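You operate a simulated robot arm through the tools that you are given. There is no shell and no other tool.

You are at the controls of a simulated robot arm. One attempt, no reset.

## Task
Put things in order on the white top of the beige table. At the end: the red thirty jaw (marked "30 mm") stands where the red fifty jaw (marked "50 mm") stood; the silver fifty mm part is on the blue drip tray; the red fifty jaw is in the grey dust bin; the black new arm pad stands where the gold four mm shim stood; the gold four mm shim stands where the red thirty jaw stood; whatever was shut is shut again. Leave all else as you found it, and nothing knocked over.

Only the result counts: the job must be done as asked and must still hold three seconds after the hand-in. Knocking over, shifting, dropping, spilling or breaking anything else fails it.

## Robot
A 7-joint arm with a two-finger parallel gripper, fixed in place. Base frame: the origin is at the foot of the arm, x ahead of it, y to its left, z up; the work surface is at about z = 0.88. Units: m, degrees, N and s.
With the tool pointing down near the work surface it reaches from about 0.1 to 0.64 m from the base axis. Its first joint turns from -66.0 to 66.0 degrees. Payload 1.57 kg.
The TCP is the grasp point between the finger pads, 0.03 m short of the fingertips. In the tool frame z runs along the fingers and y along their closing line. Largest opening 0.08 m; finger width 0.017, thickness 0.012; the body of the gripper, 0.04 by 0.082 m, starts 0.08 m behind the TCP.
Orientation is told as [roll, pitch, yaw] about the base's x, y, z axes, in that order, counted from this pose: with the fingers straight down and closing along the base's y, the tool's x points along the base's -x, its y along +y and its z along -z.

## Interface
- The arm moves only by the tool apply_moves. Its argument "deltas" is text: rows parted by semicolons, each of 7 numbers parted by spaces: the shift along the base's x, y, z in units of 400 mm (1.0 is 400 mm), then the turn, a rotation vector about the base's x, y, z in units of 90 degrees (1.0 is 90 degrees), then the gripper command, from -1 (fully open) to 1 (shut), values between in proportion. In form: dx dy dz ax ay az grip; .... A call has 1 to 20 rows; each row is the pose to reach, as a shift and turn from the pose commanded when the call began. A call with a number of a shift or a turn outside -1 to 1 is refused whole. Each row takes 0.2 s and may step no farther than 0.05 m and 8.6 degrees from the row before; otherwise, or with a gripper value out of range, the whole call is refused. A pose out of reach is approached as far as the arm can. The call stops where the force on the tool passes 40 N (or 10 N more than at its start, if that is more) or the arm is blocked; 0.2 s more then pass. Each finger travels about 0.072 m/s and halts on what it meets, pressing with about 34 N; the grip force reading is that of the motor and also rises with nothing between the fingers. The clock runs only during rows and for 0.2 s after the last one: add rows that repeat a pose to give the fingers time. It gives the time, the measured TCP pose, the force on the tool (base axes), the opening and the grip force at its end, in the units of the frame above (readings bear some noise), with the torque about the TCP (base axes, N m) and any sound that the robot's microphone picked up.
- Cameras (640 x 400 px; columns grow to the right, rows downward): "scene" is fixed at [0.0627, 0.4403, 1.4186]; the picture's right is [-0.69, -0.72, 0.00], its down [-0.45, 0.43, -0.78] and it looks along [0.56, -0.54, -0.62] (base axes); focal length 270 px, centre (320, 200). "wrist" rides on the gripper at [0.072, -0.007, -0.122] in the tool frame; the picture's right is [0.09, 1.00, 0.00], its down [-0.84, 0.08, -0.54] and it looks along [-0.54, 0.05, 0.84] (tool axes); focal length 238 px, centre (320, 200). There is no depth. A picture from a camera that has moved, and an enlarged one, comes with that camera's place and axes in the base frame and with its lens.
- snapshot(camera): a new picture of that camera. The clock stands still meanwhile.
- enlarge(camera, box): a new picture of the part [left, top, right, bottom] of that camera's present view, enlarged. The clock stands still meanwhile.
- finish_job(): hands the job in; it is judged then, once.

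Nothing tells you positions but the pictures and the camera data. Unless the task says otherwise, let go and move clear before handing in.

The tools are called after ">>>" as a command line: name --argument value ..., lists and objects as JSON in quotes. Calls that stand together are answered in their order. apply_moves: Moves the arm, as the interface text tells. Its arguments: {"type":"object","properties":{"deltas":{"type":"string"}},"required":["deltas"]} The other tools are called the same way: snapshot (camera) takes a picture; enlarge (camera, box) takes an enlarged picture of a part of a camera's view; finish_job () hands the job in.

At the start:

```text
time: 0.0
tool_pos: [0.305, -0.2398, 1.2064]
ee_rot: [0.0, 0.1, -0.1]
contact_force: [0.1, -0.6, 0.4]
moment: [-0.02, -0.01, -0.02]
grip_width: 0.08
grip_force: 0.0
```

scene: 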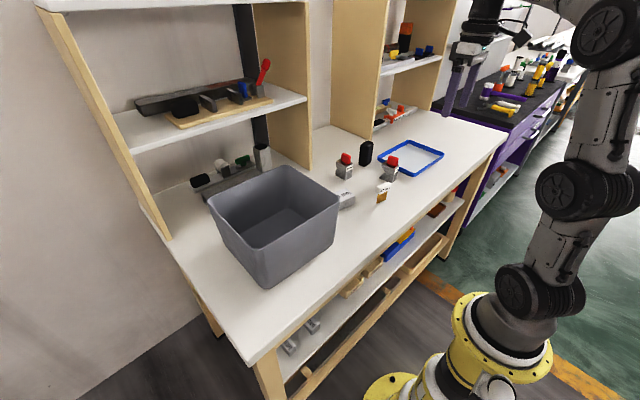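
wrist: 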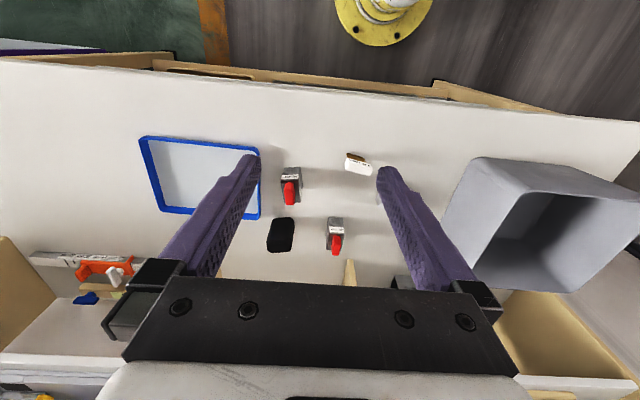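

I see a white table with a grey bin, a blue tray, two red jaws, a black pad, a gold shim and a silver part. I'll take enlarged pictures to identify each one.

>>> enlarge --camera "scene" --box '[300, 120, 460, 220]'

>>> enlarge --camera "scene" --box '[180, 120, 340, 220]'

>>> enlarge --camera "wrist" --box '[240, 130, 400, 270]'

```text
4.00 times, centred on (380, 170) of scene
camera zoom: at [0.0627, 0.4403, 1.4186], right [-0.69, -0.72, 0.0], down [-0.45, 0.43, -0.78], along [0.56, -0.54, -0.62], focal length 1080 px, centre (80, 320)
```

zoom: 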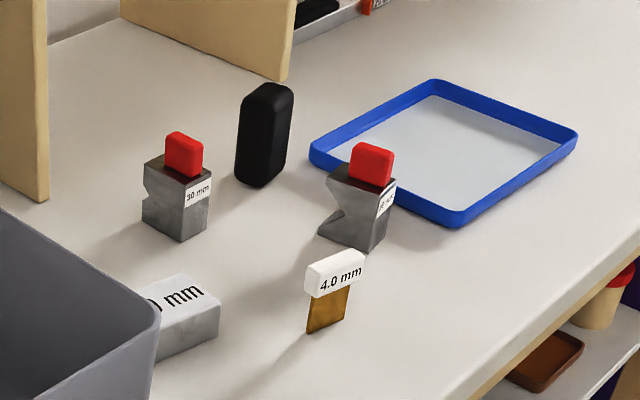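

```text
4.00 times, centred on (260, 170) of scene
camera zoom: at [0.0627, 0.4403, 1.4186], right [-0.69, -0.72, 0.0], down [-0.45, 0.43, -0.78], along [0.56, -0.54, -0.62], focal length 1080 px, centre (560, 320)
```

zoom: 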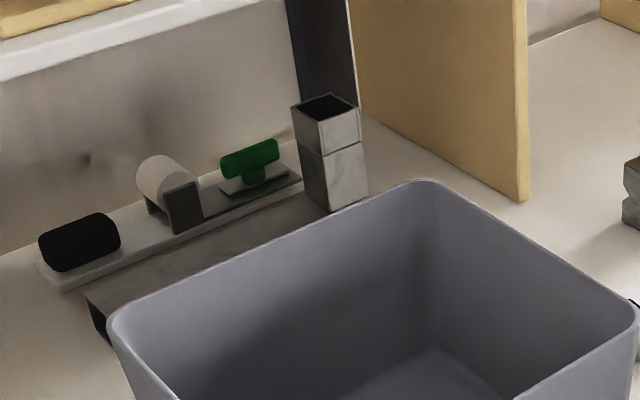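

```text
2.86 times, centred on (320, 200) of wrist
camera zoom: at [0.2331, -0.2454, 1.3271], right [-0.09, 1.0, 0.0], down [0.84, 0.08, 0.54], along [0.54, 0.05, -0.84], focal length 681 px, centre (320, 200)
```

zoom: 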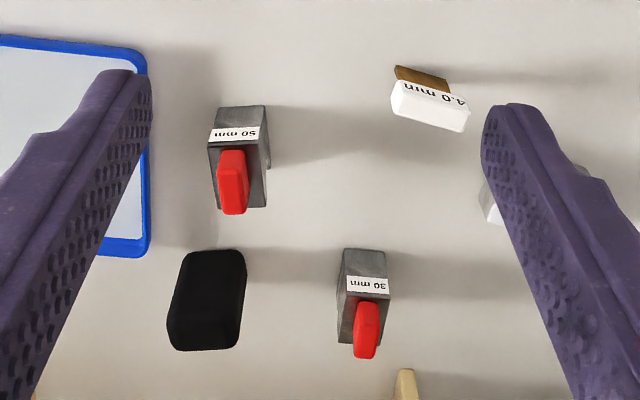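

The silver part is beside the bin and partly hidden. The jaws are at about (0.46,-0.28) and (0.58,-0.18), the shim at (0.41,-0.16) and the pad at (0.59,-0.30). I'll lower the wrist camera to measure them better.

>>> apply_moves --deltas "0 -0.03 -0.1 0 0 0 -1; 0 -0.06 -0.2 0 0 0 -1; 0 -0.09 -0.3 0 0 0 -1; 0 -0.09 -0.3 0 0 0 -1"

>>> snapshot --camera "wrist"

>>> enlarge --camera "wrist" --box '[240, 130, 400, 230]'

```text
time: 1.0
tool_pos: [0.3053, -0.276, 1.0844]
ee_rot: [0.0, 0.0, -0.1]
contact_force: [0.0, 0.7, 1.1]
moment: [0.0, -0.01, -0.01]
grip_width: 0.0801
grip_force: 0.0
```

```text
taken
camera wrist: at [0.2327, -0.2819, 1.2059], right [-0.09, 1.0, 0.0], down [0.84, 0.08, 0.54], along [0.54, 0.05, -0.84], focal length 238 px, centre (320, 200)
```

wrist: 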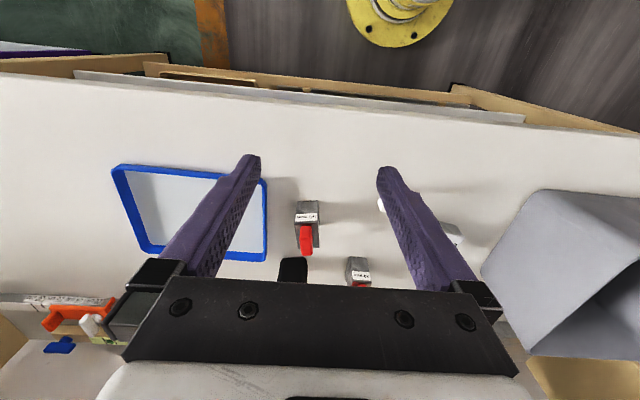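

```text
4.00 times, centred on (320, 180) of wrist
camera zoom: at [0.2327, -0.2819, 1.2059], right [-0.09, 1.0, 0.0], down [0.84, 0.08, 0.54], along [0.54, 0.05, -0.84], focal length 953 px, centre (320, 280)
```

zoom: 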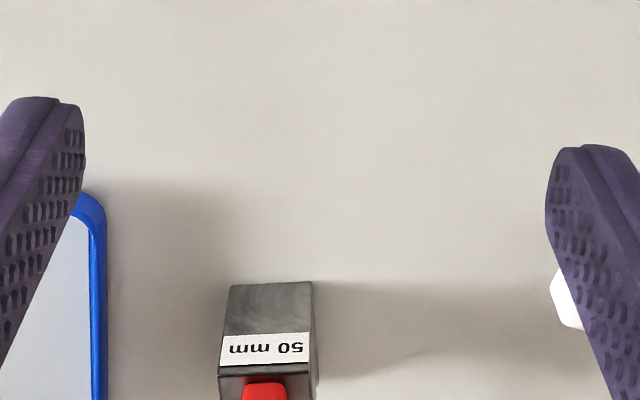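

The 50 mm jaw stands at about (0.46,-0.28), turned roughly 8°, and its flat ±y faces suit the gripper. Next I'll look from farther forward at the far objects.

>>> apply_moves --deltas "0.1 0.02 0 0 0 0 -1; 0.2 0.05 0 0 0 0 -1; 0.3 0.08 0 0 0 0 -1; 0.3 0.08 0 0 0 0 -1"

>>> snapshot --camera "wrist"

>>> enlarge --camera "wrist" --box '[240, 100, 400, 200]'

>>> enlarge --camera "wrist" --box '[240, 180, 400, 280]'

```text
time: 2.0
tool_pos: [0.4255, -0.2432, 1.0863]
ee_rot: [0.0, 0.0, 0.0]
contact_force: [-0.2, -0.9, -0.3]
moment: [-0.02, 0.0, -0.02]
grip_width: 0.0797
grip_force: 0.0
```

```text
taken
camera wrist: at [0.3533, -0.249, 1.2075], right [-0.09, 1.0, 0.0], down [0.84, 0.08, 0.54], along [0.54, 0.05, -0.84], focal length 238 px, centre (320, 200)
```

wrist: 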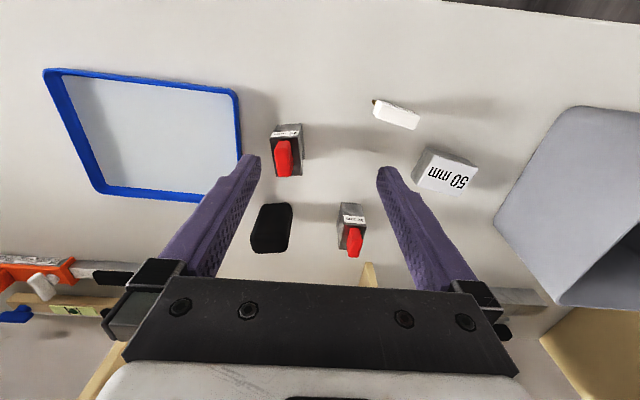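

```text
4.00 times, centred on (320, 150) of wrist
camera zoom: at [0.3533, -0.249, 1.2075], right [-0.09, 1.0, 0.0], down [0.84, 0.08, 0.54], along [0.54, 0.05, -0.84], focal length 953 px, centre (320, 400)
```

zoom: 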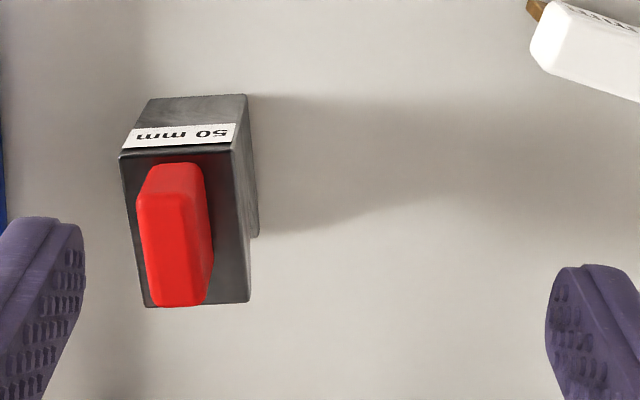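

```text
4.00 times, centred on (320, 230) of wrist
camera zoom: at [0.3533, -0.249, 1.2075], right [-0.09, 1.0, 0.0], down [0.84, 0.08, 0.54], along [0.54, 0.05, -0.84], focal length 953 px, centre (320, 80)
```

zoom: 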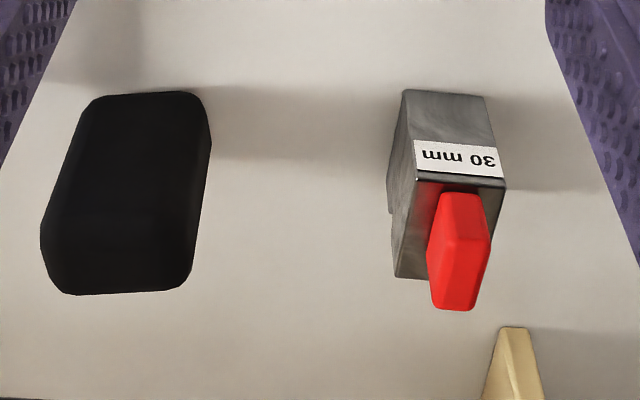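

Estimates: the 50 jaw is at (0.470,-0.279) with yaw about 8°, the 30 jaw at (0.590,-0.178) with yaw about 0°, and the pad at about (0.59,-0.30). Now I'll look closely at the shim and the silver part.

>>> apply_moves --deltas "-0.05 0.1 0 0 0 0 -1; -0.12 0.2 0 0 0 0 -1; -0.16 0.3 0 0 0 0 -1; -0.16 0.35 0 0 0 0 -1; -0.16 0.35 0 0 0 0 -1"

>>> snapshot --camera "wrist"

>>> enlarge --camera "wrist" --box '[240, 100, 400, 200]'

>>> enlarge --camera "wrist" --box '[280, 170, 440, 270]'

```text
time: 3.2
tool_pos: [0.3611, -0.1031, 1.0855]
ee_rot: [0.1, 0.0, 0.0]
contact_force: [-0.3, 0.6, -0.2]
moment: [0.01, -0.03, 0.04]
grip_width: 0.0798
grip_force: 0.0
```

```text
taken
camera wrist: at [0.2892, -0.1086, 1.207], right [-0.09, 1.0, 0.0], down [0.84, 0.08, 0.54], along [0.54, 0.05, -0.84], focal length 238 px, centre (320, 200)
```

wrist: 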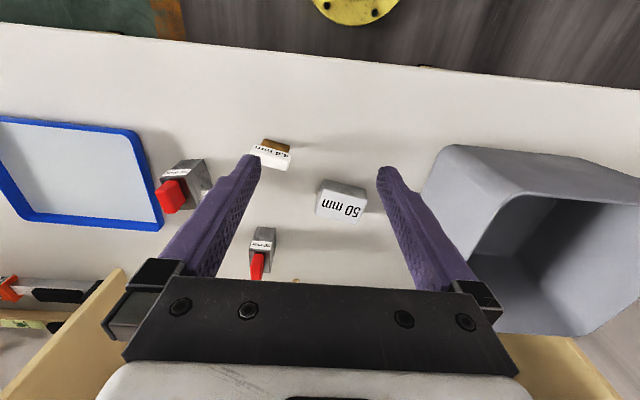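

```text
4.00 times, centred on (320, 150) of wrist
camera zoom: at [0.2892, -0.1086, 1.207], right [-0.09, 1.0, 0.0], down [0.84, 0.08, 0.54], along [0.54, 0.05, -0.84], focal length 953 px, centre (320, 400)
```

zoom: 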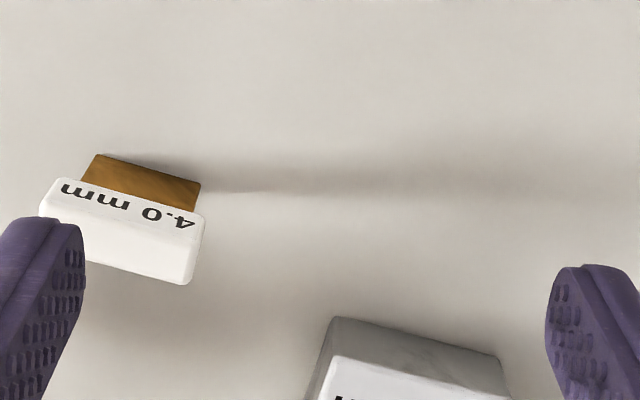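

```text
4.00 times, centred on (360, 220) of wrist
camera zoom: at [0.2892, -0.1086, 1.207], right [-0.09, 1.0, 0.0], down [0.84, 0.08, 0.54], along [0.54, 0.05, -0.84], focal length 953 px, centre (160, 120)
```

zoom: 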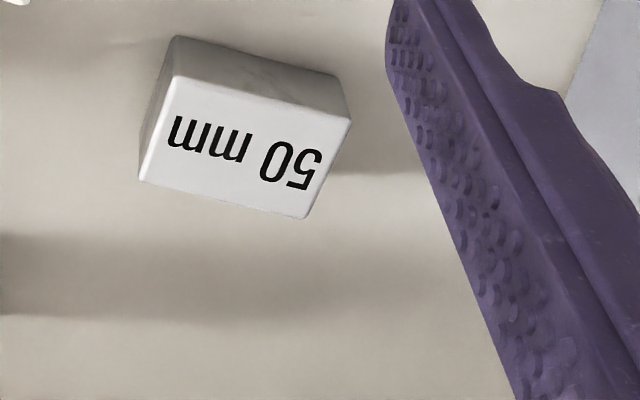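

The silver part is at about (0.492,-0.058) with yaw about -10.5°, and measures 69×50×28 mm. The bin rim is about 0.155 m high and centred near (0.48,0.18). First I'll move above the 50 mm jaw and check alignment.

>>> apply_moves --deltas "0.055 -0.088 0 0 0 0.02 -1; 0.11 -0.176 0 0 0 0.04 -1; 0.165 -0.264 0 0 0 0.06 -0.5; 0.22 -0.352 0 0 0 0.08 -0.5; 0.275 -0.439 0 0 0 0.092 -0.5; 0.275 -0.439 0 0 0 0.092 -0.5"

>>> snapshot --camera "wrist"

>>> enlarge --camera "wrist" --box '[240, 80, 400, 180]'

>>> snapshot --camera "scene"

```text
time: 4.6
tool_pos: [0.4726, -0.28, 1.0872]
ee_rot: [0.0, 0.0, 8.3]
contact_force: [0.8, -0.6, 0.0]
moment: [0.0, 0.0, 0.03]
grip_width: 0.06
grip_force: 0.0
```

```text
taken
camera wrist: at [0.4016, -0.2957, 1.2078], right [-0.23, 0.97, 0.0], down [0.82, 0.2, 0.54], along [0.53, 0.13, -0.84], focal length 238 px, centre (320, 200)
```

wrist: 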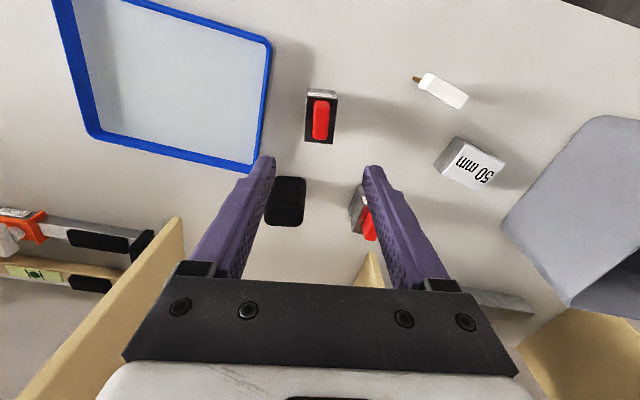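

```text
4.00 times, centred on (320, 130) of wrist
camera zoom: at [0.4016, -0.2957, 1.2078], right [-0.23, 0.97, 0.0], down [0.82, 0.2, 0.54], along [0.53, 0.13, -0.84], focal length 953 px, centre (320, 480)
```

zoom: 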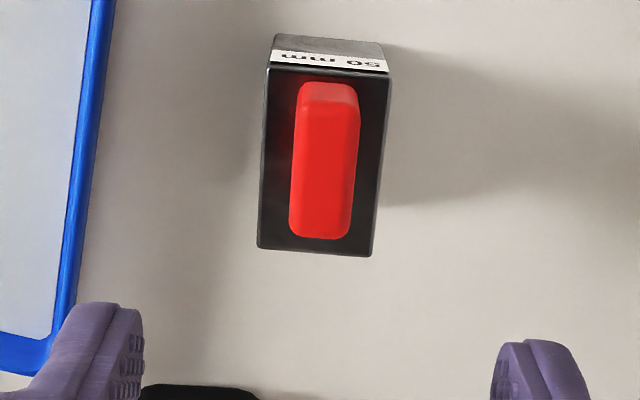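

```text
taken
```

scene: 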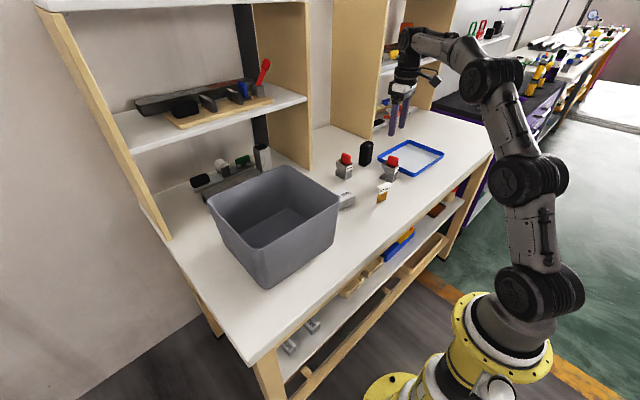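

The camera agrees with my estimate to about 2 mm. I'll go straight down around the 50 mm jaw and grip it.

>>> apply_moves --deltas "-0.004 0 -0.1 0 0 0 -0.5; -0.004 0 -0.2 0 0 0 -0.5; -0.004 0 -0.3 0 0 0 -0.5; -0.004 0 -0.36 0 0 0 -0.5; -0.004 0 -0.41 0 0 0 -0.5; -0.004 0 -0.41 0 0 0 -0.5"

>>> snapshot --camera "wrist"

```text
time: 6.0
tool_pos: [0.4686, -0.2785, 0.9209]
ee_rot: [-0.1, 0.0, 8.3]
contact_force: [0.5, -0.1, 0.0]
moment: [-0.02, 0.0, 0.01]
grip_width: 0.0602
grip_force: 0.1
```

```text
taken
camera wrist: at [0.399, -0.2948, 1.0424], right [-0.23, 0.97, 0.0], down [0.82, 0.2, 0.54], along [0.53, 0.13, -0.84], focal length 238 px, centre (320, 200)
```

wrist: 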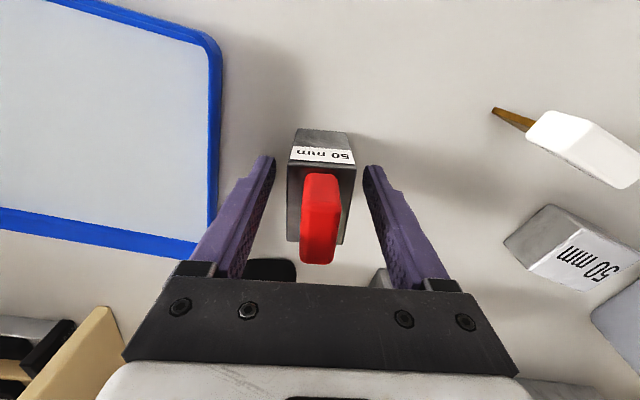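

The jaw is centred between the fingers. I'll close and lift it.

>>> apply_moves --deltas "0 0 0 0 0 0 0.2; 0 0 0 0 0 0 1; 0 0 0 0 0 0 1; 0 0 0 0 0 0 1; 0 0 0 0 0 0 1"

>>> apply_moves --deltas "0 0 0.03 0 0 0 1; 0 0 0.1 0 0 0 1; 0 0 0.22 0 0 0 1; 0 0 0.34 0 0 0 1; 0 0 0.46 0 0 0 1; 0 0 0.58 0 0 0 1; 0 0 0.66 0 0 0 1; 0 0 0.66 0 0 0 1"

>>> snapshot --camera "wrist"

```text
time: 7.2
tool_pos: [0.4697, -0.2785, 0.9208]
ee_rot: [0.0, 0.0, 8.3]
contact_force: [0.4, -1.5, 0.0]
moment: [-0.06, -0.06, 0.01]
grip_width: 0.0339
grip_force: 33.8
```

```text
time: 9.0
tool_pos: [0.4643, -0.2772, 1.1803]
ee_rot: [0.0, 0.1, 8.3]
contact_force: [-0.1, -0.2, -3.1]
moment: [0.01, 0.0, 0.02]
grip_width: 0.034
grip_force: 34.3
out of reach, approached as far as the arm can: row 7, 8
```

```text
taken
camera wrist: at [0.3944, -0.2924, 1.3019], right [-0.23, 0.97, 0.0], down [0.82, 0.2, 0.54], along [0.53, 0.13, -0.84], focal length 238 px, centre (320, 200)
```

wrist: 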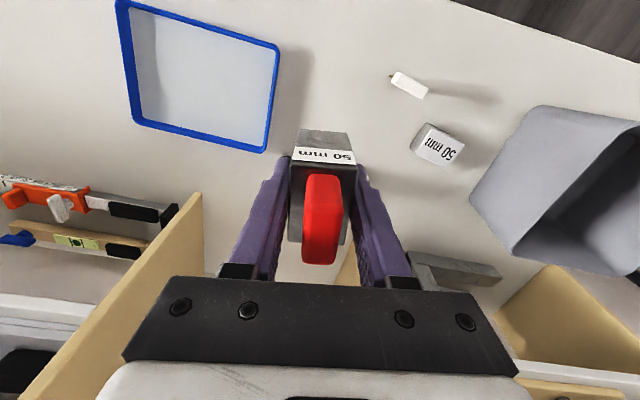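

The jaw is gripped, 33.9 mm wide. I'll carry it over above the bin.

>>> apply_moves --deltas "0 0.1 -0.05 0 0 0 1; 0 0.21 -0.05 0 0 0 1; 0 0.32 -0.05 0 0 0 1; 0 0.43 -0.05 0 0 0 1; 0 0.54 -0.05 0 0 0 1; 0 0.65 -0.05 0 0 0 1; 0 0.76 -0.05 0 0 0 1; 0 0.87 -0.05 0 0 0 1; 0 0.98 -0.05 0 0 0 1; 0 0.98 -0.05 0 0 0 1"

>>> snapshot --camera "wrist"

>>> snapshot --camera "scene"

```text
time: 11.2
tool_pos: [0.4649, 0.1149, 1.1602]
ee_rot: [0.0, -0.1, 8.1]
contact_force: [0.2, 1.1, -2.9]
moment: [0.02, -0.04, -0.01]
grip_width: 0.0337
grip_force: 33.8
```

```text
taken
camera wrist: at [0.395, 0.0991, 1.2815], right [-0.23, 0.97, 0.0], down [0.82, 0.2, 0.54], along [0.53, 0.13, -0.84], focal length 238 px, centre (320, 200)
```

wrist: 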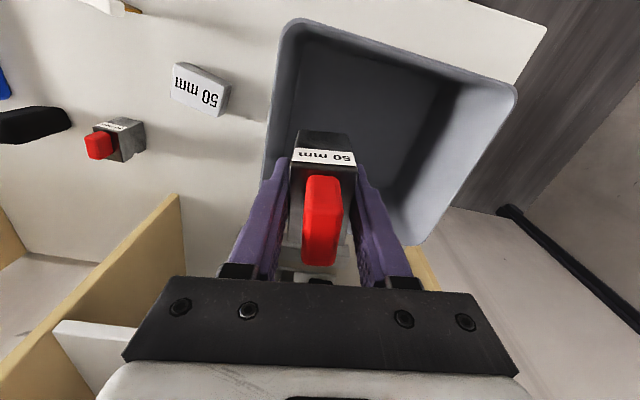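

```text
taken
```

scene: 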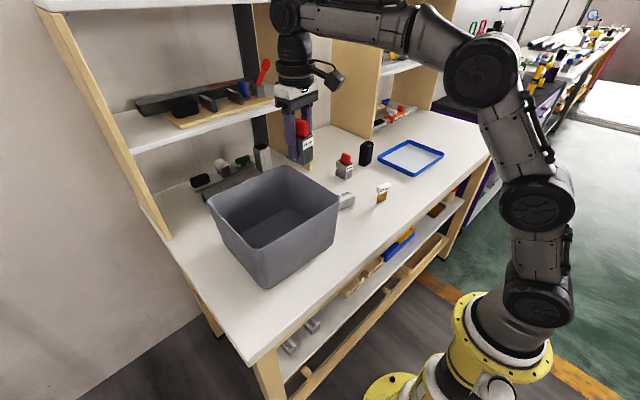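

The bin rim spans about x 0.386–0.595 and y 0.065–0.285. I'll centre over it and lower the jaw in.

>>> apply_moves --deltas "0.025 0.075 0 0 0 0 1; 0.05 0.1525 0 0 0 0 1; 0.05 0.1525 -0.1 0 0 0 1; 0.05 0.1525 -0.2 0 0 0 1; 0.05 0.1525 -0.3 0 0 0 1; 0.05 0.1525 -0.4 0 0 0 1; 0.05 0.1525 -0.48 0 0 0 1; 0.05 0.1525 -0.53 0 0 0 1; 0.05 0.1525 -0.565 0 0 0 1; 0.05 0.1525 -0.565 0 0 0 1"

>>> snapshot --camera "wrist"

>>> snapshot --camera "scene"

```text
time: 13.4
tool_pos: [0.4842, 0.1772, 0.9323]
ee_rot: [0.0, 0.0, 8.3]
contact_force: [0.4, -0.2, -3.6]
moment: [0.01, 0.0, 0.02]
grip_width: 0.0339
grip_force: 34.1
```

```text
taken
camera wrist: at [0.415, 0.161, 1.055], right [-0.23, 0.97, 0.0], down [0.82, 0.2, 0.54], along [0.53, 0.13, -0.84], focal length 238 px, centre (320, 200)
```

wrist: 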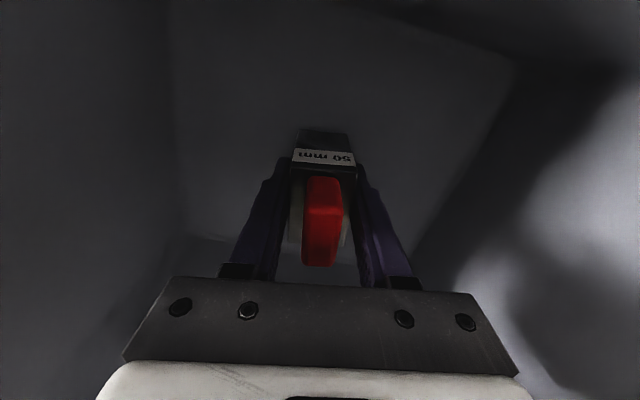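

```text
taken
```

scene: 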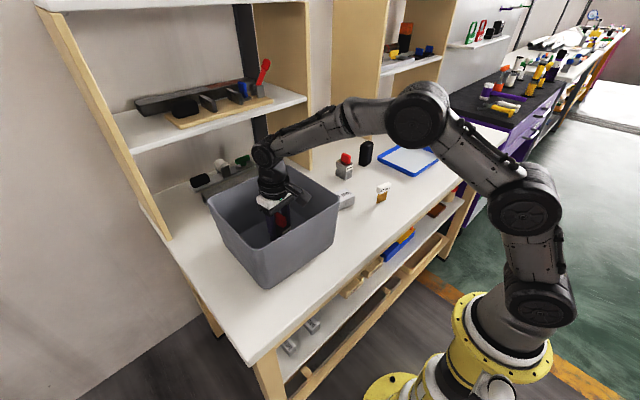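

The jaw is inside the bin just above the floor. I'll lower it gently a little more, then release it and rise.

>>> apply_moves --deltas "0 0 -0.005 0 0 0 1; 0 0 -0.01 0 0 0 1; 0 0 -0.015 0 0 0 1"

```text
time: 14.2
tool_pos: [0.4842, 0.1765, 0.9305]
ee_rot: [0.0, 0.0, 8.3]
contact_force: [-0.1, -0.5, -3.3]
moment: [0.04, 0.0, -0.03]
grip_width: 0.0338
grip_force: 34.1
```

>>> apply_moves --deltas "0 0 -0.005 0 0 0 1; 0 0 -0.01 0 0 0 1; 0 0 -0.01 0 0 0 1"

```text
time: 15.0
tool_pos: [0.4851, 0.176, 0.9242]
ee_rot: [-0.1, -0.1, 8.3]
contact_force: [-0.8, -1.0, 1.5]
moment: [-0.05, -0.04, -0.01]
grip_width: 0.034
grip_force: 33.6
```

The force reading shows the jaw is now resting on the bin floor, so I'll release and rise.

>>> apply_moves --deltas "0 0 0 0 0 0 0; 0 0 0 0 0 0 -0.5; 0 0 0 0 0 0 -0.5; 0 0 0 0 0 0 -0.5"

>>> apply_moves --deltas "0 0 0.1 0 0 0 -0.5; 0 0 0.2 0 0 0 -0.5; 0 0 0.3 0 0 0 -0.5; 0 0 0.4 0 0 0 -0.5; 0 0 0.44 0 0 0 -0.5; 0 0 0.44 0 0 0 -0.5"

>>> snapshot --camera "wrist"

```text
time: 16.0
tool_pos: [0.4855, 0.1761, 0.9245]
ee_rot: [0.0, 0.0, 8.3]
contact_force: [0.8, -0.7, 0.2]
moment: [0.0, 0.0, 0.01]
grip_width: 0.0599
grip_force: 0.0
```

```text
time: 17.4
tool_pos: [0.4845, 0.1765, 1.0993]
ee_rot: [0.0, 0.0, 8.4]
contact_force: [-0.1, 0.0, 0.1]
moment: [0.03, 0.01, 0.0]
grip_width: 0.0599
grip_force: 0.1
```

```text
taken
camera wrist: at [0.4144, 0.1611, 1.2213], right [-0.23, 0.97, 0.0], down [0.82, 0.2, 0.54], along [0.53, 0.13, -0.84], focal length 238 px, centre (320, 200)
```

wrist: 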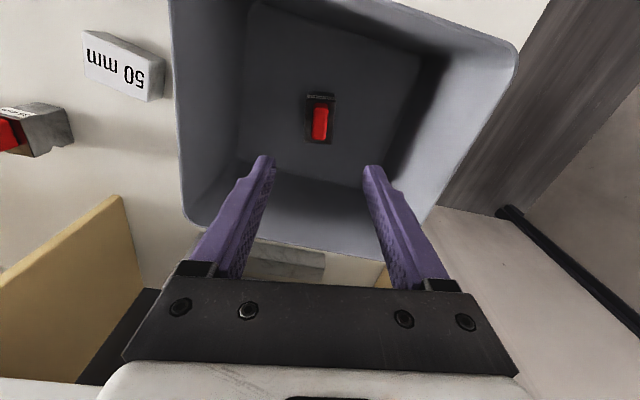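

The 50 jaw is standing in the bin. Now I'll move over the 30 mm jaw at about (0.590,-0.178) and check alignment.

>>> apply_moves --deltas "0 -0.11 0 0 0 -0.01 -0.5; 0 -0.22 0 0 0 -0.02 -0.5; 0.03 -0.33 0 0 0 -0.04 -0.5; 0.07 -0.44 0 0 0 -0.055 -0.5; 0.11 -0.55 0 0 0 -0.07 -0.5; 0.15 -0.66 -0.03 0 0 -0.08 -0.5; 0.19 -0.77 -0.07 0 0 -0.092 -0.5; 0.23 -0.85 -0.11 0 0 -0.092 -0.5; 0.2625 -0.886 -0.14 0 0 -0.092 -0.5; 0.2625 -0.886 -0.14 0 0 -0.092 -0.5"

>>> snapshot --camera "wrist"

>>> enlarge --camera "wrist" --box '[240, 80, 400, 180]'

>>> snapshot --camera "scene"

```text
time: 19.6
tool_pos: [0.5885, -0.1785, 1.0431]
ee_rot: [0.0, 0.0, 0.1]
contact_force: [-0.2, 0.6, 0.2]
moment: [0.01, 0.01, -0.01]
grip_width: 0.0602
grip_force: 0.0
```

```text
taken
camera wrist: at [0.5175, -0.184, 1.165], right [-0.09, 1.0, 0.0], down [0.84, 0.08, 0.54], along [0.54, 0.05, -0.84], focal length 238 px, centre (320, 200)
```

wrist: 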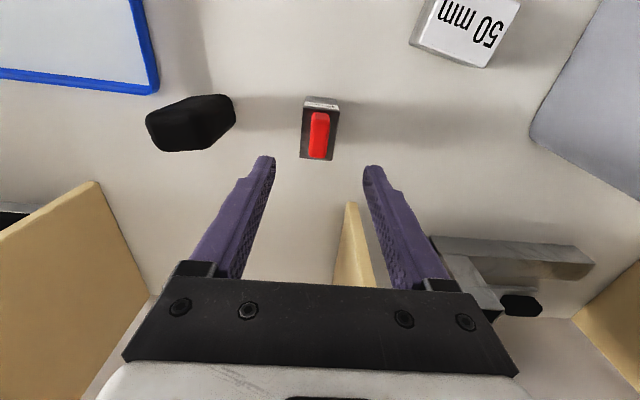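

```text
4.00 times, centred on (320, 130) of wrist
camera zoom: at [0.5175, -0.184, 1.165], right [-0.09, 1.0, 0.0], down [0.84, 0.08, 0.54], along [0.54, 0.05, -0.84], focal length 953 px, centre (320, 480)
```

zoom: 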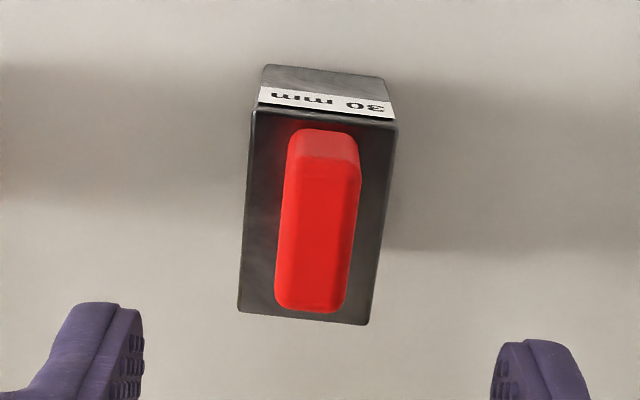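

```text
taken
```

scene: 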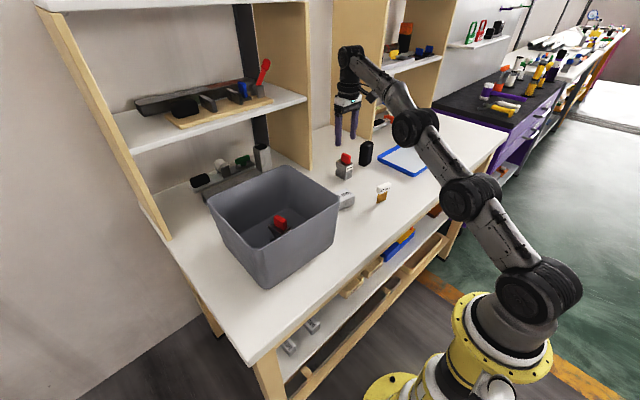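

The jaw is aligned to within 2 mm. I'll make a tiny correction, descend and grip the 30 mm jaw.

>>> apply_moves --deltas "0.0025 -0.005 -0.1 0 0 0 -0.5; 0.0025 -0.005 -0.2 0 0 0 -0.5; 0.0025 -0.005 -0.26 0 0 0 -0.5; 0.0025 -0.005 -0.304 0 0 0 -0.5; 0.0025 -0.005 -0.304 0 0 0 -0.5"

>>> snapshot --camera "wrist"

```text
time: 20.8
tool_pos: [0.5895, -0.1801, 0.9225]
ee_rot: [0.0, 0.0, 0.1]
contact_force: [-0.1, 0.5, 0.5]
moment: [-0.01, -0.01, 0.0]
grip_width: 0.0599
grip_force: 0.0
```

```text
taken
camera wrist: at [0.5187, -0.1854, 1.0441], right [-0.09, 1.0, 0.0], down [0.84, 0.08, 0.54], along [0.54, 0.05, -0.84], focal length 238 px, centre (320, 200)
```

wrist: 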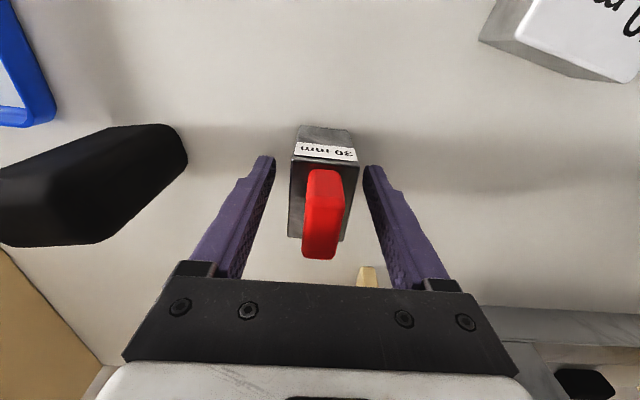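

The jaw sits centred between the fingers. I'll close and lift slightly.

>>> apply_moves --deltas "0 0 0 0 0 0 0.2; 0 0 0 0 0 0 1; 0 0 0 0 0 0 1; 0 0 0 0 0 0 1; 0 0 0 0 0 0 1"

>>> apply_moves --deltas "0 0 0.02 0 0 0 1; 0 0 0.08 0 0 0 1; 0 0 0.18 0 0 0 1; 0 0 0.28 0 0 0 1; 0 0 0.28 0 0 0 1"

>>> snapshot --camera "wrist"

>>> enlarge --camera "wrist" --box '[240, 120, 400, 280]'

```text
time: 22.0
tool_pos: [0.591, -0.1807, 0.9233]
ee_rot: [0.0, 0.0, 0.0]
contact_force: [-0.7, -0.3, -0.5]
moment: [-0.02, -0.07, -0.01]
grip_width: 0.034
grip_force: 33.9
```

```text
time: 23.2
tool_pos: [0.5908, -0.1813, 1.0355]
ee_rot: [0.0, 0.0, 0.0]
contact_force: [0.4, -0.1, -3.4]
moment: [0.0, 0.0, 0.0]
grip_width: 0.0335
grip_force: 34.8
```

```text
taken
camera wrist: at [0.5188, -0.1864, 1.1565], right [-0.09, 1.0, 0.0], down [0.84, 0.08, 0.54], along [0.54, 0.05, -0.84], focal length 238 px, centre (320, 200)
```

wrist: 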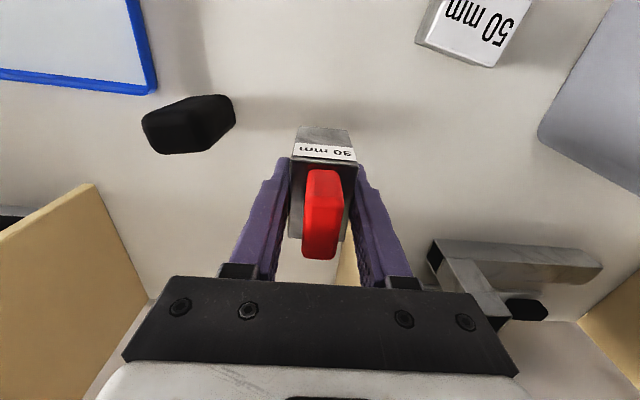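

```text
2.50 times, centred on (320, 200) of wrist
camera zoom: at [0.5188, -0.1864, 1.1565], right [-0.09, 1.0, 0.0], down [0.84, 0.08, 0.54], along [0.54, 0.05, -0.84], focal length 596 px, centre (320, 200)
```

zoom: 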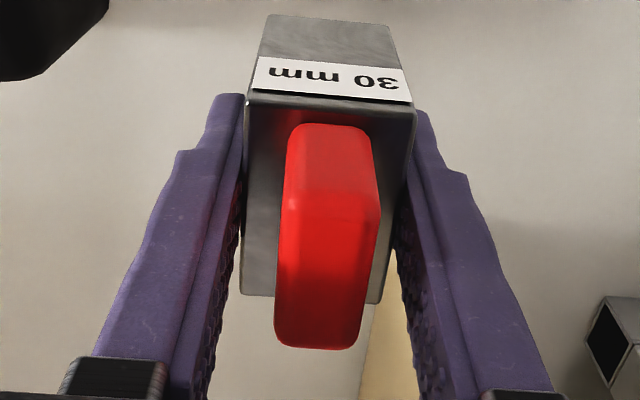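

The 30 jaw is held about 2 mm nearer to me in the grip than the 50 jaw was, so I'll compensate. I'll carry it to the 50 jaw's old spot and lower it.

>>> apply_moves --deltas "-0.09 0 0 0 0 0.02 1; -0.17 -0.06 0 0 0 0.04 1; -0.24 -0.14 0 0 0 0.07 1; -0.298 -0.22 0 0 0 0.092 1; -0.298 -0.2445 0 0 0 0.092 1; -0.298 -0.2445 0 0 0 0.092 1"

>>> snapshot --camera "wrist"

```text
time: 24.6
tool_pos: [0.4723, -0.2797, 1.0364]
ee_rot: [0.0, 0.0, 8.2]
contact_force: [-0.8, -0.3, -2.8]
moment: [-0.01, 0.05, 0.02]
grip_width: 0.0338
grip_force: 34.1
```

```text
taken
camera wrist: at [0.4015, -0.2952, 1.1559], right [-0.23, 0.97, 0.0], down [0.82, 0.2, 0.54], along [0.53, 0.13, -0.84], focal length 238 px, centre (320, 200)
```

wrist: 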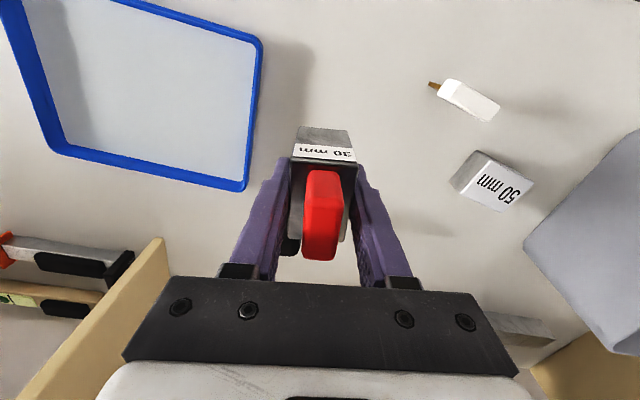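

>>> apply_moves --deltas "-0.001 0.001 -0.1 0 0 0 1; -0.001 0.001 -0.19 0 0 0 1; -0.001 0.001 -0.25 0 0 0 1; -0.001 0.001 -0.27 0 0 0 1; -0.001 0.001 -0.276 0 0 0 1; -0.001 0.001 -0.276 0 0 0 1"

```text
time: 26.0
tool_pos: [0.4699, -0.2786, 0.9252]
ee_rot: [-0.1, 0.0, 8.3]
contact_force: [0.4, -0.8, -1.8]
moment: [0.03, -0.01, 0.03]
grip_width: 0.034
grip_force: 33.7
```

>>> apply_moves --deltas "0.002 0 -0.004 0 0 0 1; 0.002 0 -0.006 0 0 0 1; 0.002 0 -0.006 0 0 0 1"

```text
time: 26.8
tool_pos: [0.4727, -0.278, 0.9226]
ee_rot: [-0.1, -0.1, 8.4]
contact_force: [-0.7, 0.5, 0.7]
moment: [0.11, 0.01, 0.0]
grip_width: 0.0338
grip_force: 34.3
```

The force reading shows the jaw has touched the table. I'll release gently and rise.

>>> apply_moves --deltas "0 0 0 0 0 0 0; 0 0 0 0 0 0 -0.5; 0 0 0 0 0 0 -0.5; 0 0 0 0 0 0 -0.5; 0 0 0.05 0 0 0 -0.5; 0 0 0.15 0 0 0 -0.5; 0 0 0.25 0 0 0 -0.5; 0 0 0.35 0 0 0 -0.5; 0 0 0.41 0 0 0 -0.5; 0 0 0.41 0 0 0 -0.5"

>>> enlarge --camera "wrist" --box '[240, 80, 400, 180]'

>>> enlarge --camera "scene" --box '[300, 120, 460, 220]'

```text
time: 29.0
tool_pos: [0.4724, -0.2794, 1.0874]
ee_rot: [0.0, 0.0, 8.3]
contact_force: [0.4, -0.2, -0.5]
moment: [-0.01, -0.01, -0.03]
grip_width: 0.06
grip_force: 0.1
```

```text
4.00 times, centred on (320, 130) of wrist
camera zoom: at [0.4021, -0.2936, 1.209], right [-0.23, 0.97, 0.0], down [0.82, 0.2, 0.54], along [0.53, 0.13, -0.84], focal length 953 px, centre (320, 480)
```

zoom: 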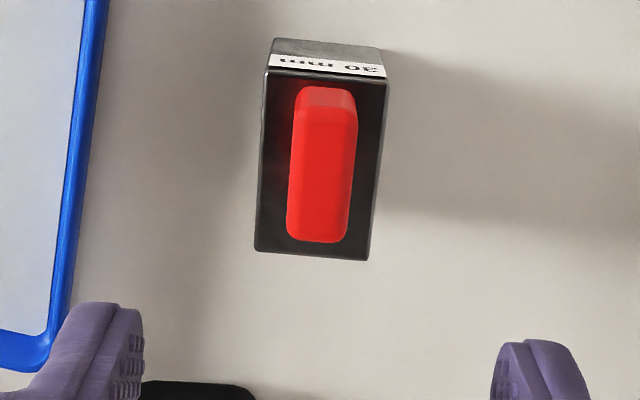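

```text
4.00 times, centred on (380, 170) of scene
camera zoom: at [0.0627, 0.4403, 1.4186], right [-0.69, -0.72, 0.0], down [-0.45, 0.43, -0.78], along [0.56, -0.54, -0.62], focal length 1080 px, centre (80, 320)
```

zoom: 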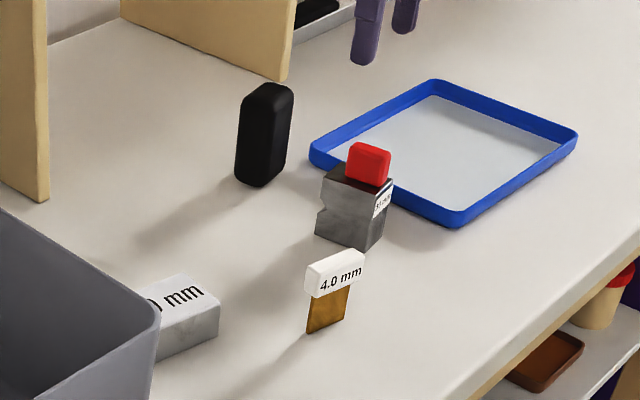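

The 30 jaw stands at the 50 jaw's old place. Next I'll go over the shim at about (0.41,-0.158), yaw about -11°, for a close look.

>>> apply_moves --deltas "-0.04 0.07 0 0 0 -0.05 -0.5; -0.08 0.15 0 0 0 -0.1 -0.5; -0.12 0.23 -0.02 0 0 -0.15 -0.7; -0.156 0.3025 -0.05 0 0 -0.2144 -0.7; -0.156 0.3025 -0.05 0 0 -0.2144 -0.7"

>>> snapshot --camera "wrist"

>>> enlarge --camera "wrist" --box '[240, 80, 400, 180]'

```text
time: 30.2
tool_pos: [0.4107, -0.1559, 1.0658]
ee_rot: [0.1, 0.0, -11.2]
contact_force: [-0.3, 0.5, 0.5]
moment: [0.02, 0.0, -0.02]
grip_width: 0.0679
grip_force: 0.1
```

```text
taken
camera wrist: at [0.3377, -0.1476, 1.1874], right [0.1, 0.99, 0.0], down [0.84, -0.08, 0.54], along [0.54, -0.05, -0.84], focal length 238 px, centre (320, 200)
```

wrist: 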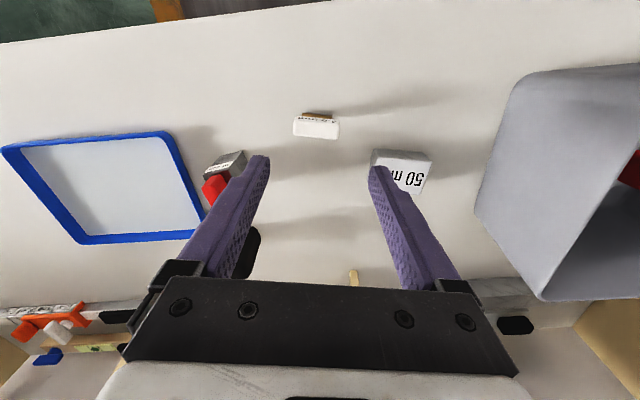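

```text
4.00 times, centred on (320, 130) of wrist
camera zoom: at [0.3377, -0.1476, 1.1874], right [0.1, 0.99, 0.0], down [0.84, -0.08, 0.54], along [0.54, -0.05, -0.84], focal length 953 px, centre (320, 480)
```

zoom: 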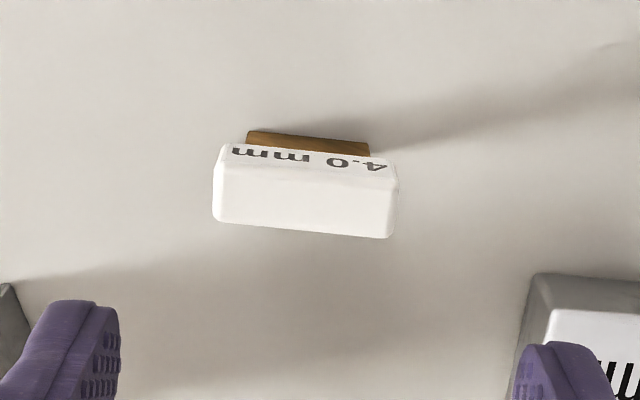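

The shim handle is about 45 mm long and spans z≈0.916–0.945, roughly 4 mm off in y. I'll correct, descend partway and check before closing on the ends of the handle.

>>> apply_moves --deltas "0.001 -0.011 -0.05 0 0 -0.004 -0.7; 0.001 -0.011 -0.15 0 0 -0.004 -0.7; 0.001 -0.011 -0.25 0 0 -0.004 -0.7; 0.001 -0.011 -0.3 0 0 -0.004 -0.7; 0.001 -0.011 -0.334 0 0 -0.004 -0.7; 0.001 -0.011 -0.334 0 0 -0.004 -0.7"

>>> snapshot --camera "wrist"

>>> enlarge --camera "wrist" --box '[240, 120, 400, 220]'

>>> enlarge --camera "scene" --box '[300, 120, 460, 220]'

```text
time: 31.6
tool_pos: [0.4107, -0.1603, 0.9326]
ee_rot: [0.1, -0.1, -11.3]
contact_force: [-0.4, -0.1, 0.4]
moment: [-0.02, 0.0, 0.0]
grip_width: 0.068
grip_force: 0.1
```

```text
taken
camera wrist: at [0.3386, -0.152, 1.0535], right [0.11, 0.99, 0.0], down [0.84, -0.09, 0.54], along [0.54, -0.06, -0.84], focal length 238 px, centre (320, 200)
```

wrist: 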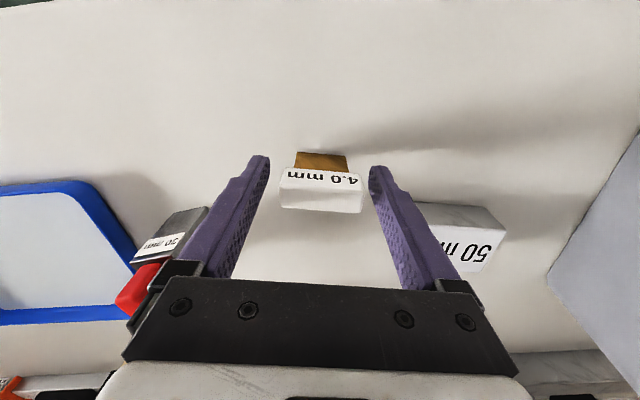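

```text
4.00 times, centred on (320, 170) of wrist
camera zoom: at [0.3386, -0.152, 1.0535], right [0.11, 0.99, 0.0], down [0.84, -0.09, 0.54], along [0.54, -0.06, -0.84], focal length 953 px, centre (320, 320)
```

zoom: 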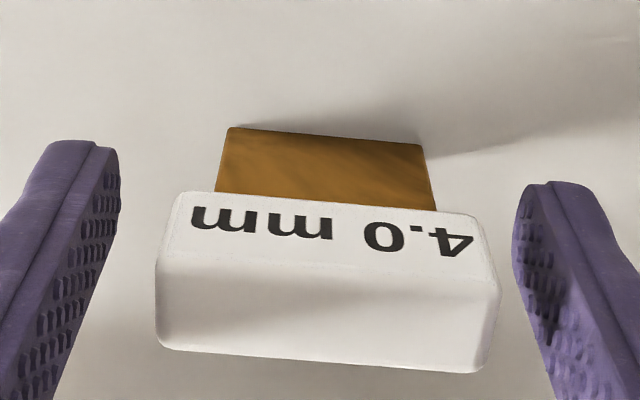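

```text
4.00 times, centred on (380, 170) of scene
camera zoom: at [0.0627, 0.4403, 1.4186], right [-0.69, -0.72, 0.0], down [-0.45, 0.43, -0.78], along [0.56, -0.54, -0.62], focal length 1080 px, centre (80, 320)
```

zoom: 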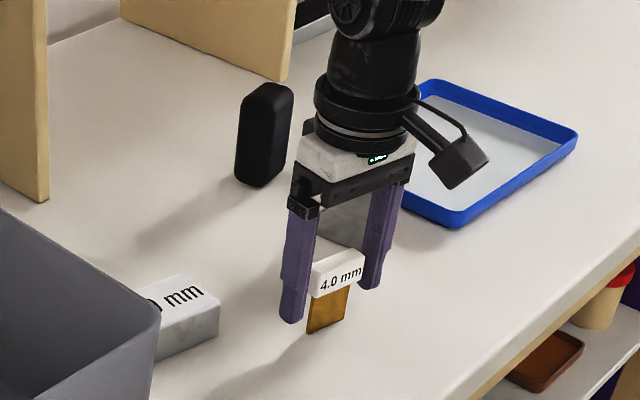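

The shim is centred to within 1 mm both ways. I'll close on it slowly and lift.

>>> apply_moves --deltas "0 0 0 0 0 0 -0.4; 0 0 0 0 0 0 -0.2; 0 0 0 0 0 0 -0.1; 0 0 0 0 0 0 0.3; 0 0 0 0 0 0 1; 0 0 0 0 0 0 1; 0 0 0 0 0 0 1"

>>> enlarge --camera "wrist" --box '[240, 120, 400, 220]'

```text
time: 33.2
tool_pos: [0.4106, -0.1613, 0.9319]
ee_rot: [0.1, 0.0, -11.4]
contact_force: [0.1, -0.5, 0.1]
moment: [0.01, -0.04, 0.0]
grip_width: 0.0471
grip_force: 34.3
```

```text
4.00 times, centred on (320, 170) of wrist
camera zoom: at [0.3386, -0.152, 1.0537], right [0.11, 0.99, 0.0], down [0.84, -0.09, 0.54], along [0.54, -0.06, -0.84], focal length 953 px, centre (320, 320)
```

zoom: 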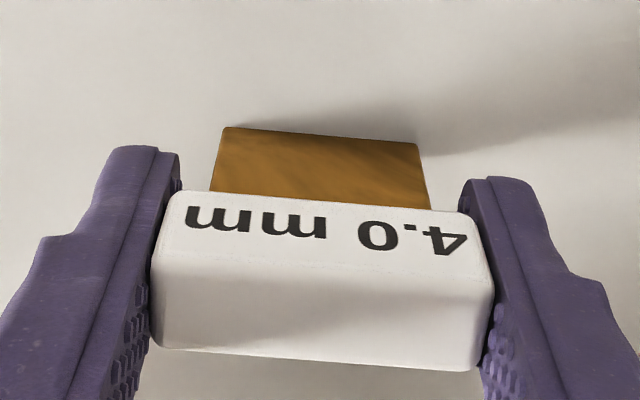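

Gripped at 47 mm. I'll lift it and carry it to the 30 jaw's old spot at (0.5895,-0.1805).

>>> apply_moves --deltas "0 0 0.02 0 0 0 1; 0 0 0.1 0 0 0 1; 0 0 0.2 0 0 0 1; 0 0 0.27 0 0 0 1; 0.09 -0.01 0.27 0 0 0 1; 0.18 -0.02 0.27 0 0 0 1; 0.27 -0.03 0.27 0 0 0 1; 0.36 -0.04 0.27 0 0 0 1; 0.42 -0.049 0.27 0 0 0 1; 0.447 -0.049 0.27 0 0 0 1; 0.447 -0.049 0.27 0 0 0 1"

>>> snapshot --camera "wrist"

```text
time: 35.6
tool_pos: [0.5882, -0.1798, 1.041]
ee_rot: [0.0, 0.0, -11.4]
contact_force: [-0.3, -0.2, 0.0]
moment: [-0.02, 0.03, 0.0]
grip_width: 0.0474
grip_force: 34.0
```

```text
taken
camera wrist: at [0.517, -0.1708, 1.1616], right [0.11, 0.99, 0.0], down [0.84, -0.09, 0.54], along [0.54, -0.06, -0.84], focal length 238 px, centre (320, 200)
```

wrist: 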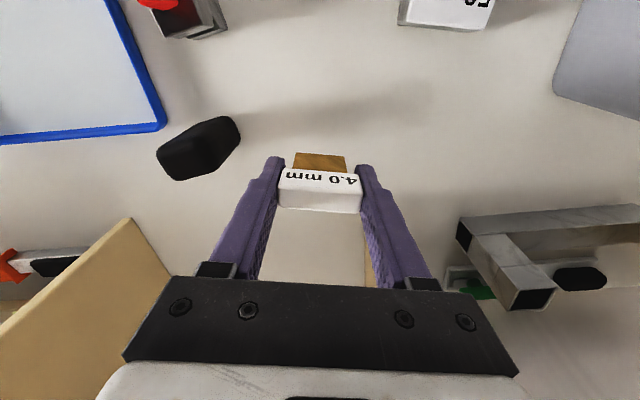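

>>> apply_moves --deltas "0.001 -0.001 -0.08 0 0 0 1; 0.001 -0.001 -0.16 0 0 0 1; 0.001 -0.001 -0.22 0 0 0 1; 0.001 -0.001 -0.25 0 0 0 1; 0.001 -0.001 -0.262 0 0 0 1; 0.001 -0.001 -0.266 0 0 0 1; 0.001 -0.001 -0.266 0 0 0 1"

>>> enlarge --camera "wrist" --box '[240, 120, 400, 220]'

```text
time: 37.2
tool_pos: [0.5894, -0.1816, 0.936]
ee_rot: [0.0, 0.0, -11.5]
contact_force: [0.0, -1.1, -1.6]
moment: [0.01, 0.01, 0.01]
grip_width: 0.0475
grip_force: 34.0
```

```text
4.00 times, centred on (320, 170) of wrist
camera zoom: at [0.517, -0.1721, 1.0555], right [0.11, 0.99, 0.0], down [0.84, -0.09, 0.54], along [0.54, -0.06, -0.84], focal length 953 px, centre (320, 320)
```

zoom: 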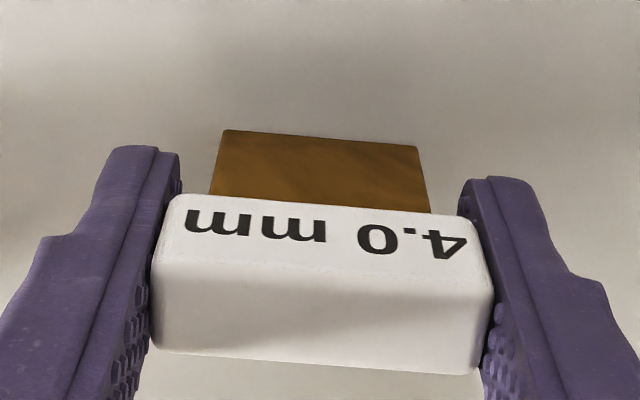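

>>> apply_moves --deltas "0 0 -0.002 0 0 0 1; 0 0 -0.004 0 0 0 1; 0 0 -0.004 0 0 0 1"

>>> apply_moves --deltas "0 0 -0.002 0 0 0 1; 0 0 -0.004 0 0 0 1; 0 0 -0.004 0 0 0 1"

>>> enlarge --camera "wrist" --box '[240, 120, 400, 220]'

```text
time: 38.0
tool_pos: [0.589, -0.1817, 0.9326]
ee_rot: [0.0, 0.0, -11.4]
contact_force: [0.8, -0.4, -0.3]
moment: [0.04, 0.0, 0.01]
grip_width: 0.0473
grip_force: 33.3
```

```text
time: 38.8
tool_pos: [0.5884, -0.1803, 0.9325]
ee_rot: [0.0, -0.1, -11.4]
contact_force: [-2.3, 1.1, 5.4]
moment: [0.01, 0.1, -0.03]
grip_width: 0.0469
grip_force: 33.9
```

```text
4.00 times, centred on (320, 170) of wrist
camera zoom: at [0.5171, -0.1721, 1.0533], right [0.11, 0.99, 0.0], down [0.83, -0.09, 0.54], along [0.54, -0.06, -0.84], focal length 953 px, centre (320, 320)
```

zoom: 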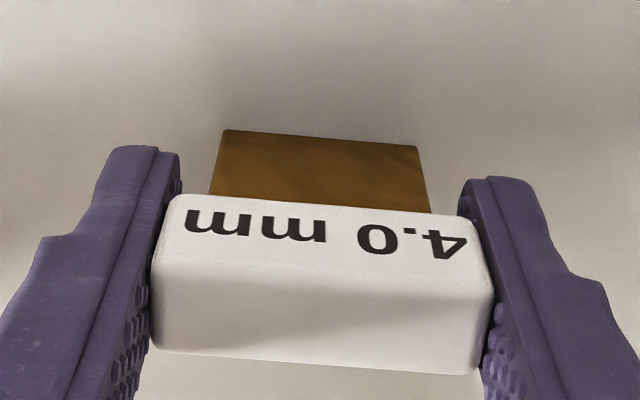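

The blade is touching with about 5 N. I'll ease up slightly and open gently.

>>> apply_moves --deltas "0 0 0.0015 0 0 0 1; 0 0 0.0015 0 0 0 1"

>>> apply_moves --deltas "0 0 0 0 0 0 -0.1; 0 0 0 0 0 0 -0.3; 0 0 0 0 0 0 -0.6; 0 0 0 0 0 0 -0.7; 0 0 0 0 0 0 -0.7"

>>> enlarge --camera "wrist" --box '[240, 120, 400, 220]'

```text
time: 39.4
tool_pos: [0.5892, -0.1814, 0.9324]
ee_rot: [0.0, -0.1, -11.4]
contact_force: [0.9, -1.3, 4.8]
moment: [-0.01, -0.08, -0.02]
grip_width: 0.047
grip_force: 33.8
```

```text
time: 40.6
tool_pos: [0.589, -0.1804, 0.9311]
ee_rot: [0.1, 0.1, -11.3]
contact_force: [0.0, -0.7, 0.1]
moment: [0.01, 0.01, -0.03]
grip_width: 0.068
grip_force: 0.0
```

```text
4.00 times, centred on (320, 170) of wrist
camera zoom: at [0.517, -0.1719, 1.053], right [0.11, 0.99, 0.0], down [0.84, -0.09, 0.54], along [0.54, -0.06, -0.84], focal length 953 px, centre (320, 320)
```

zoom: 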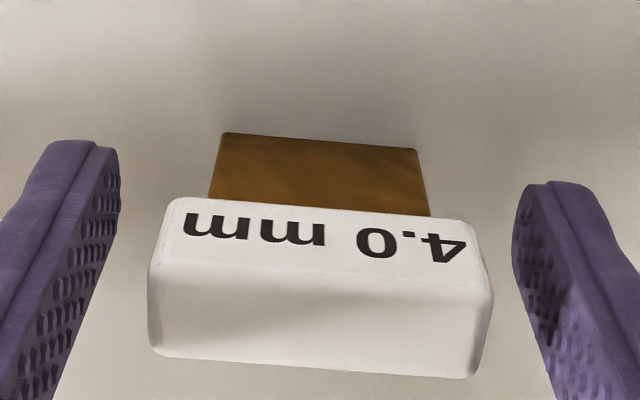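

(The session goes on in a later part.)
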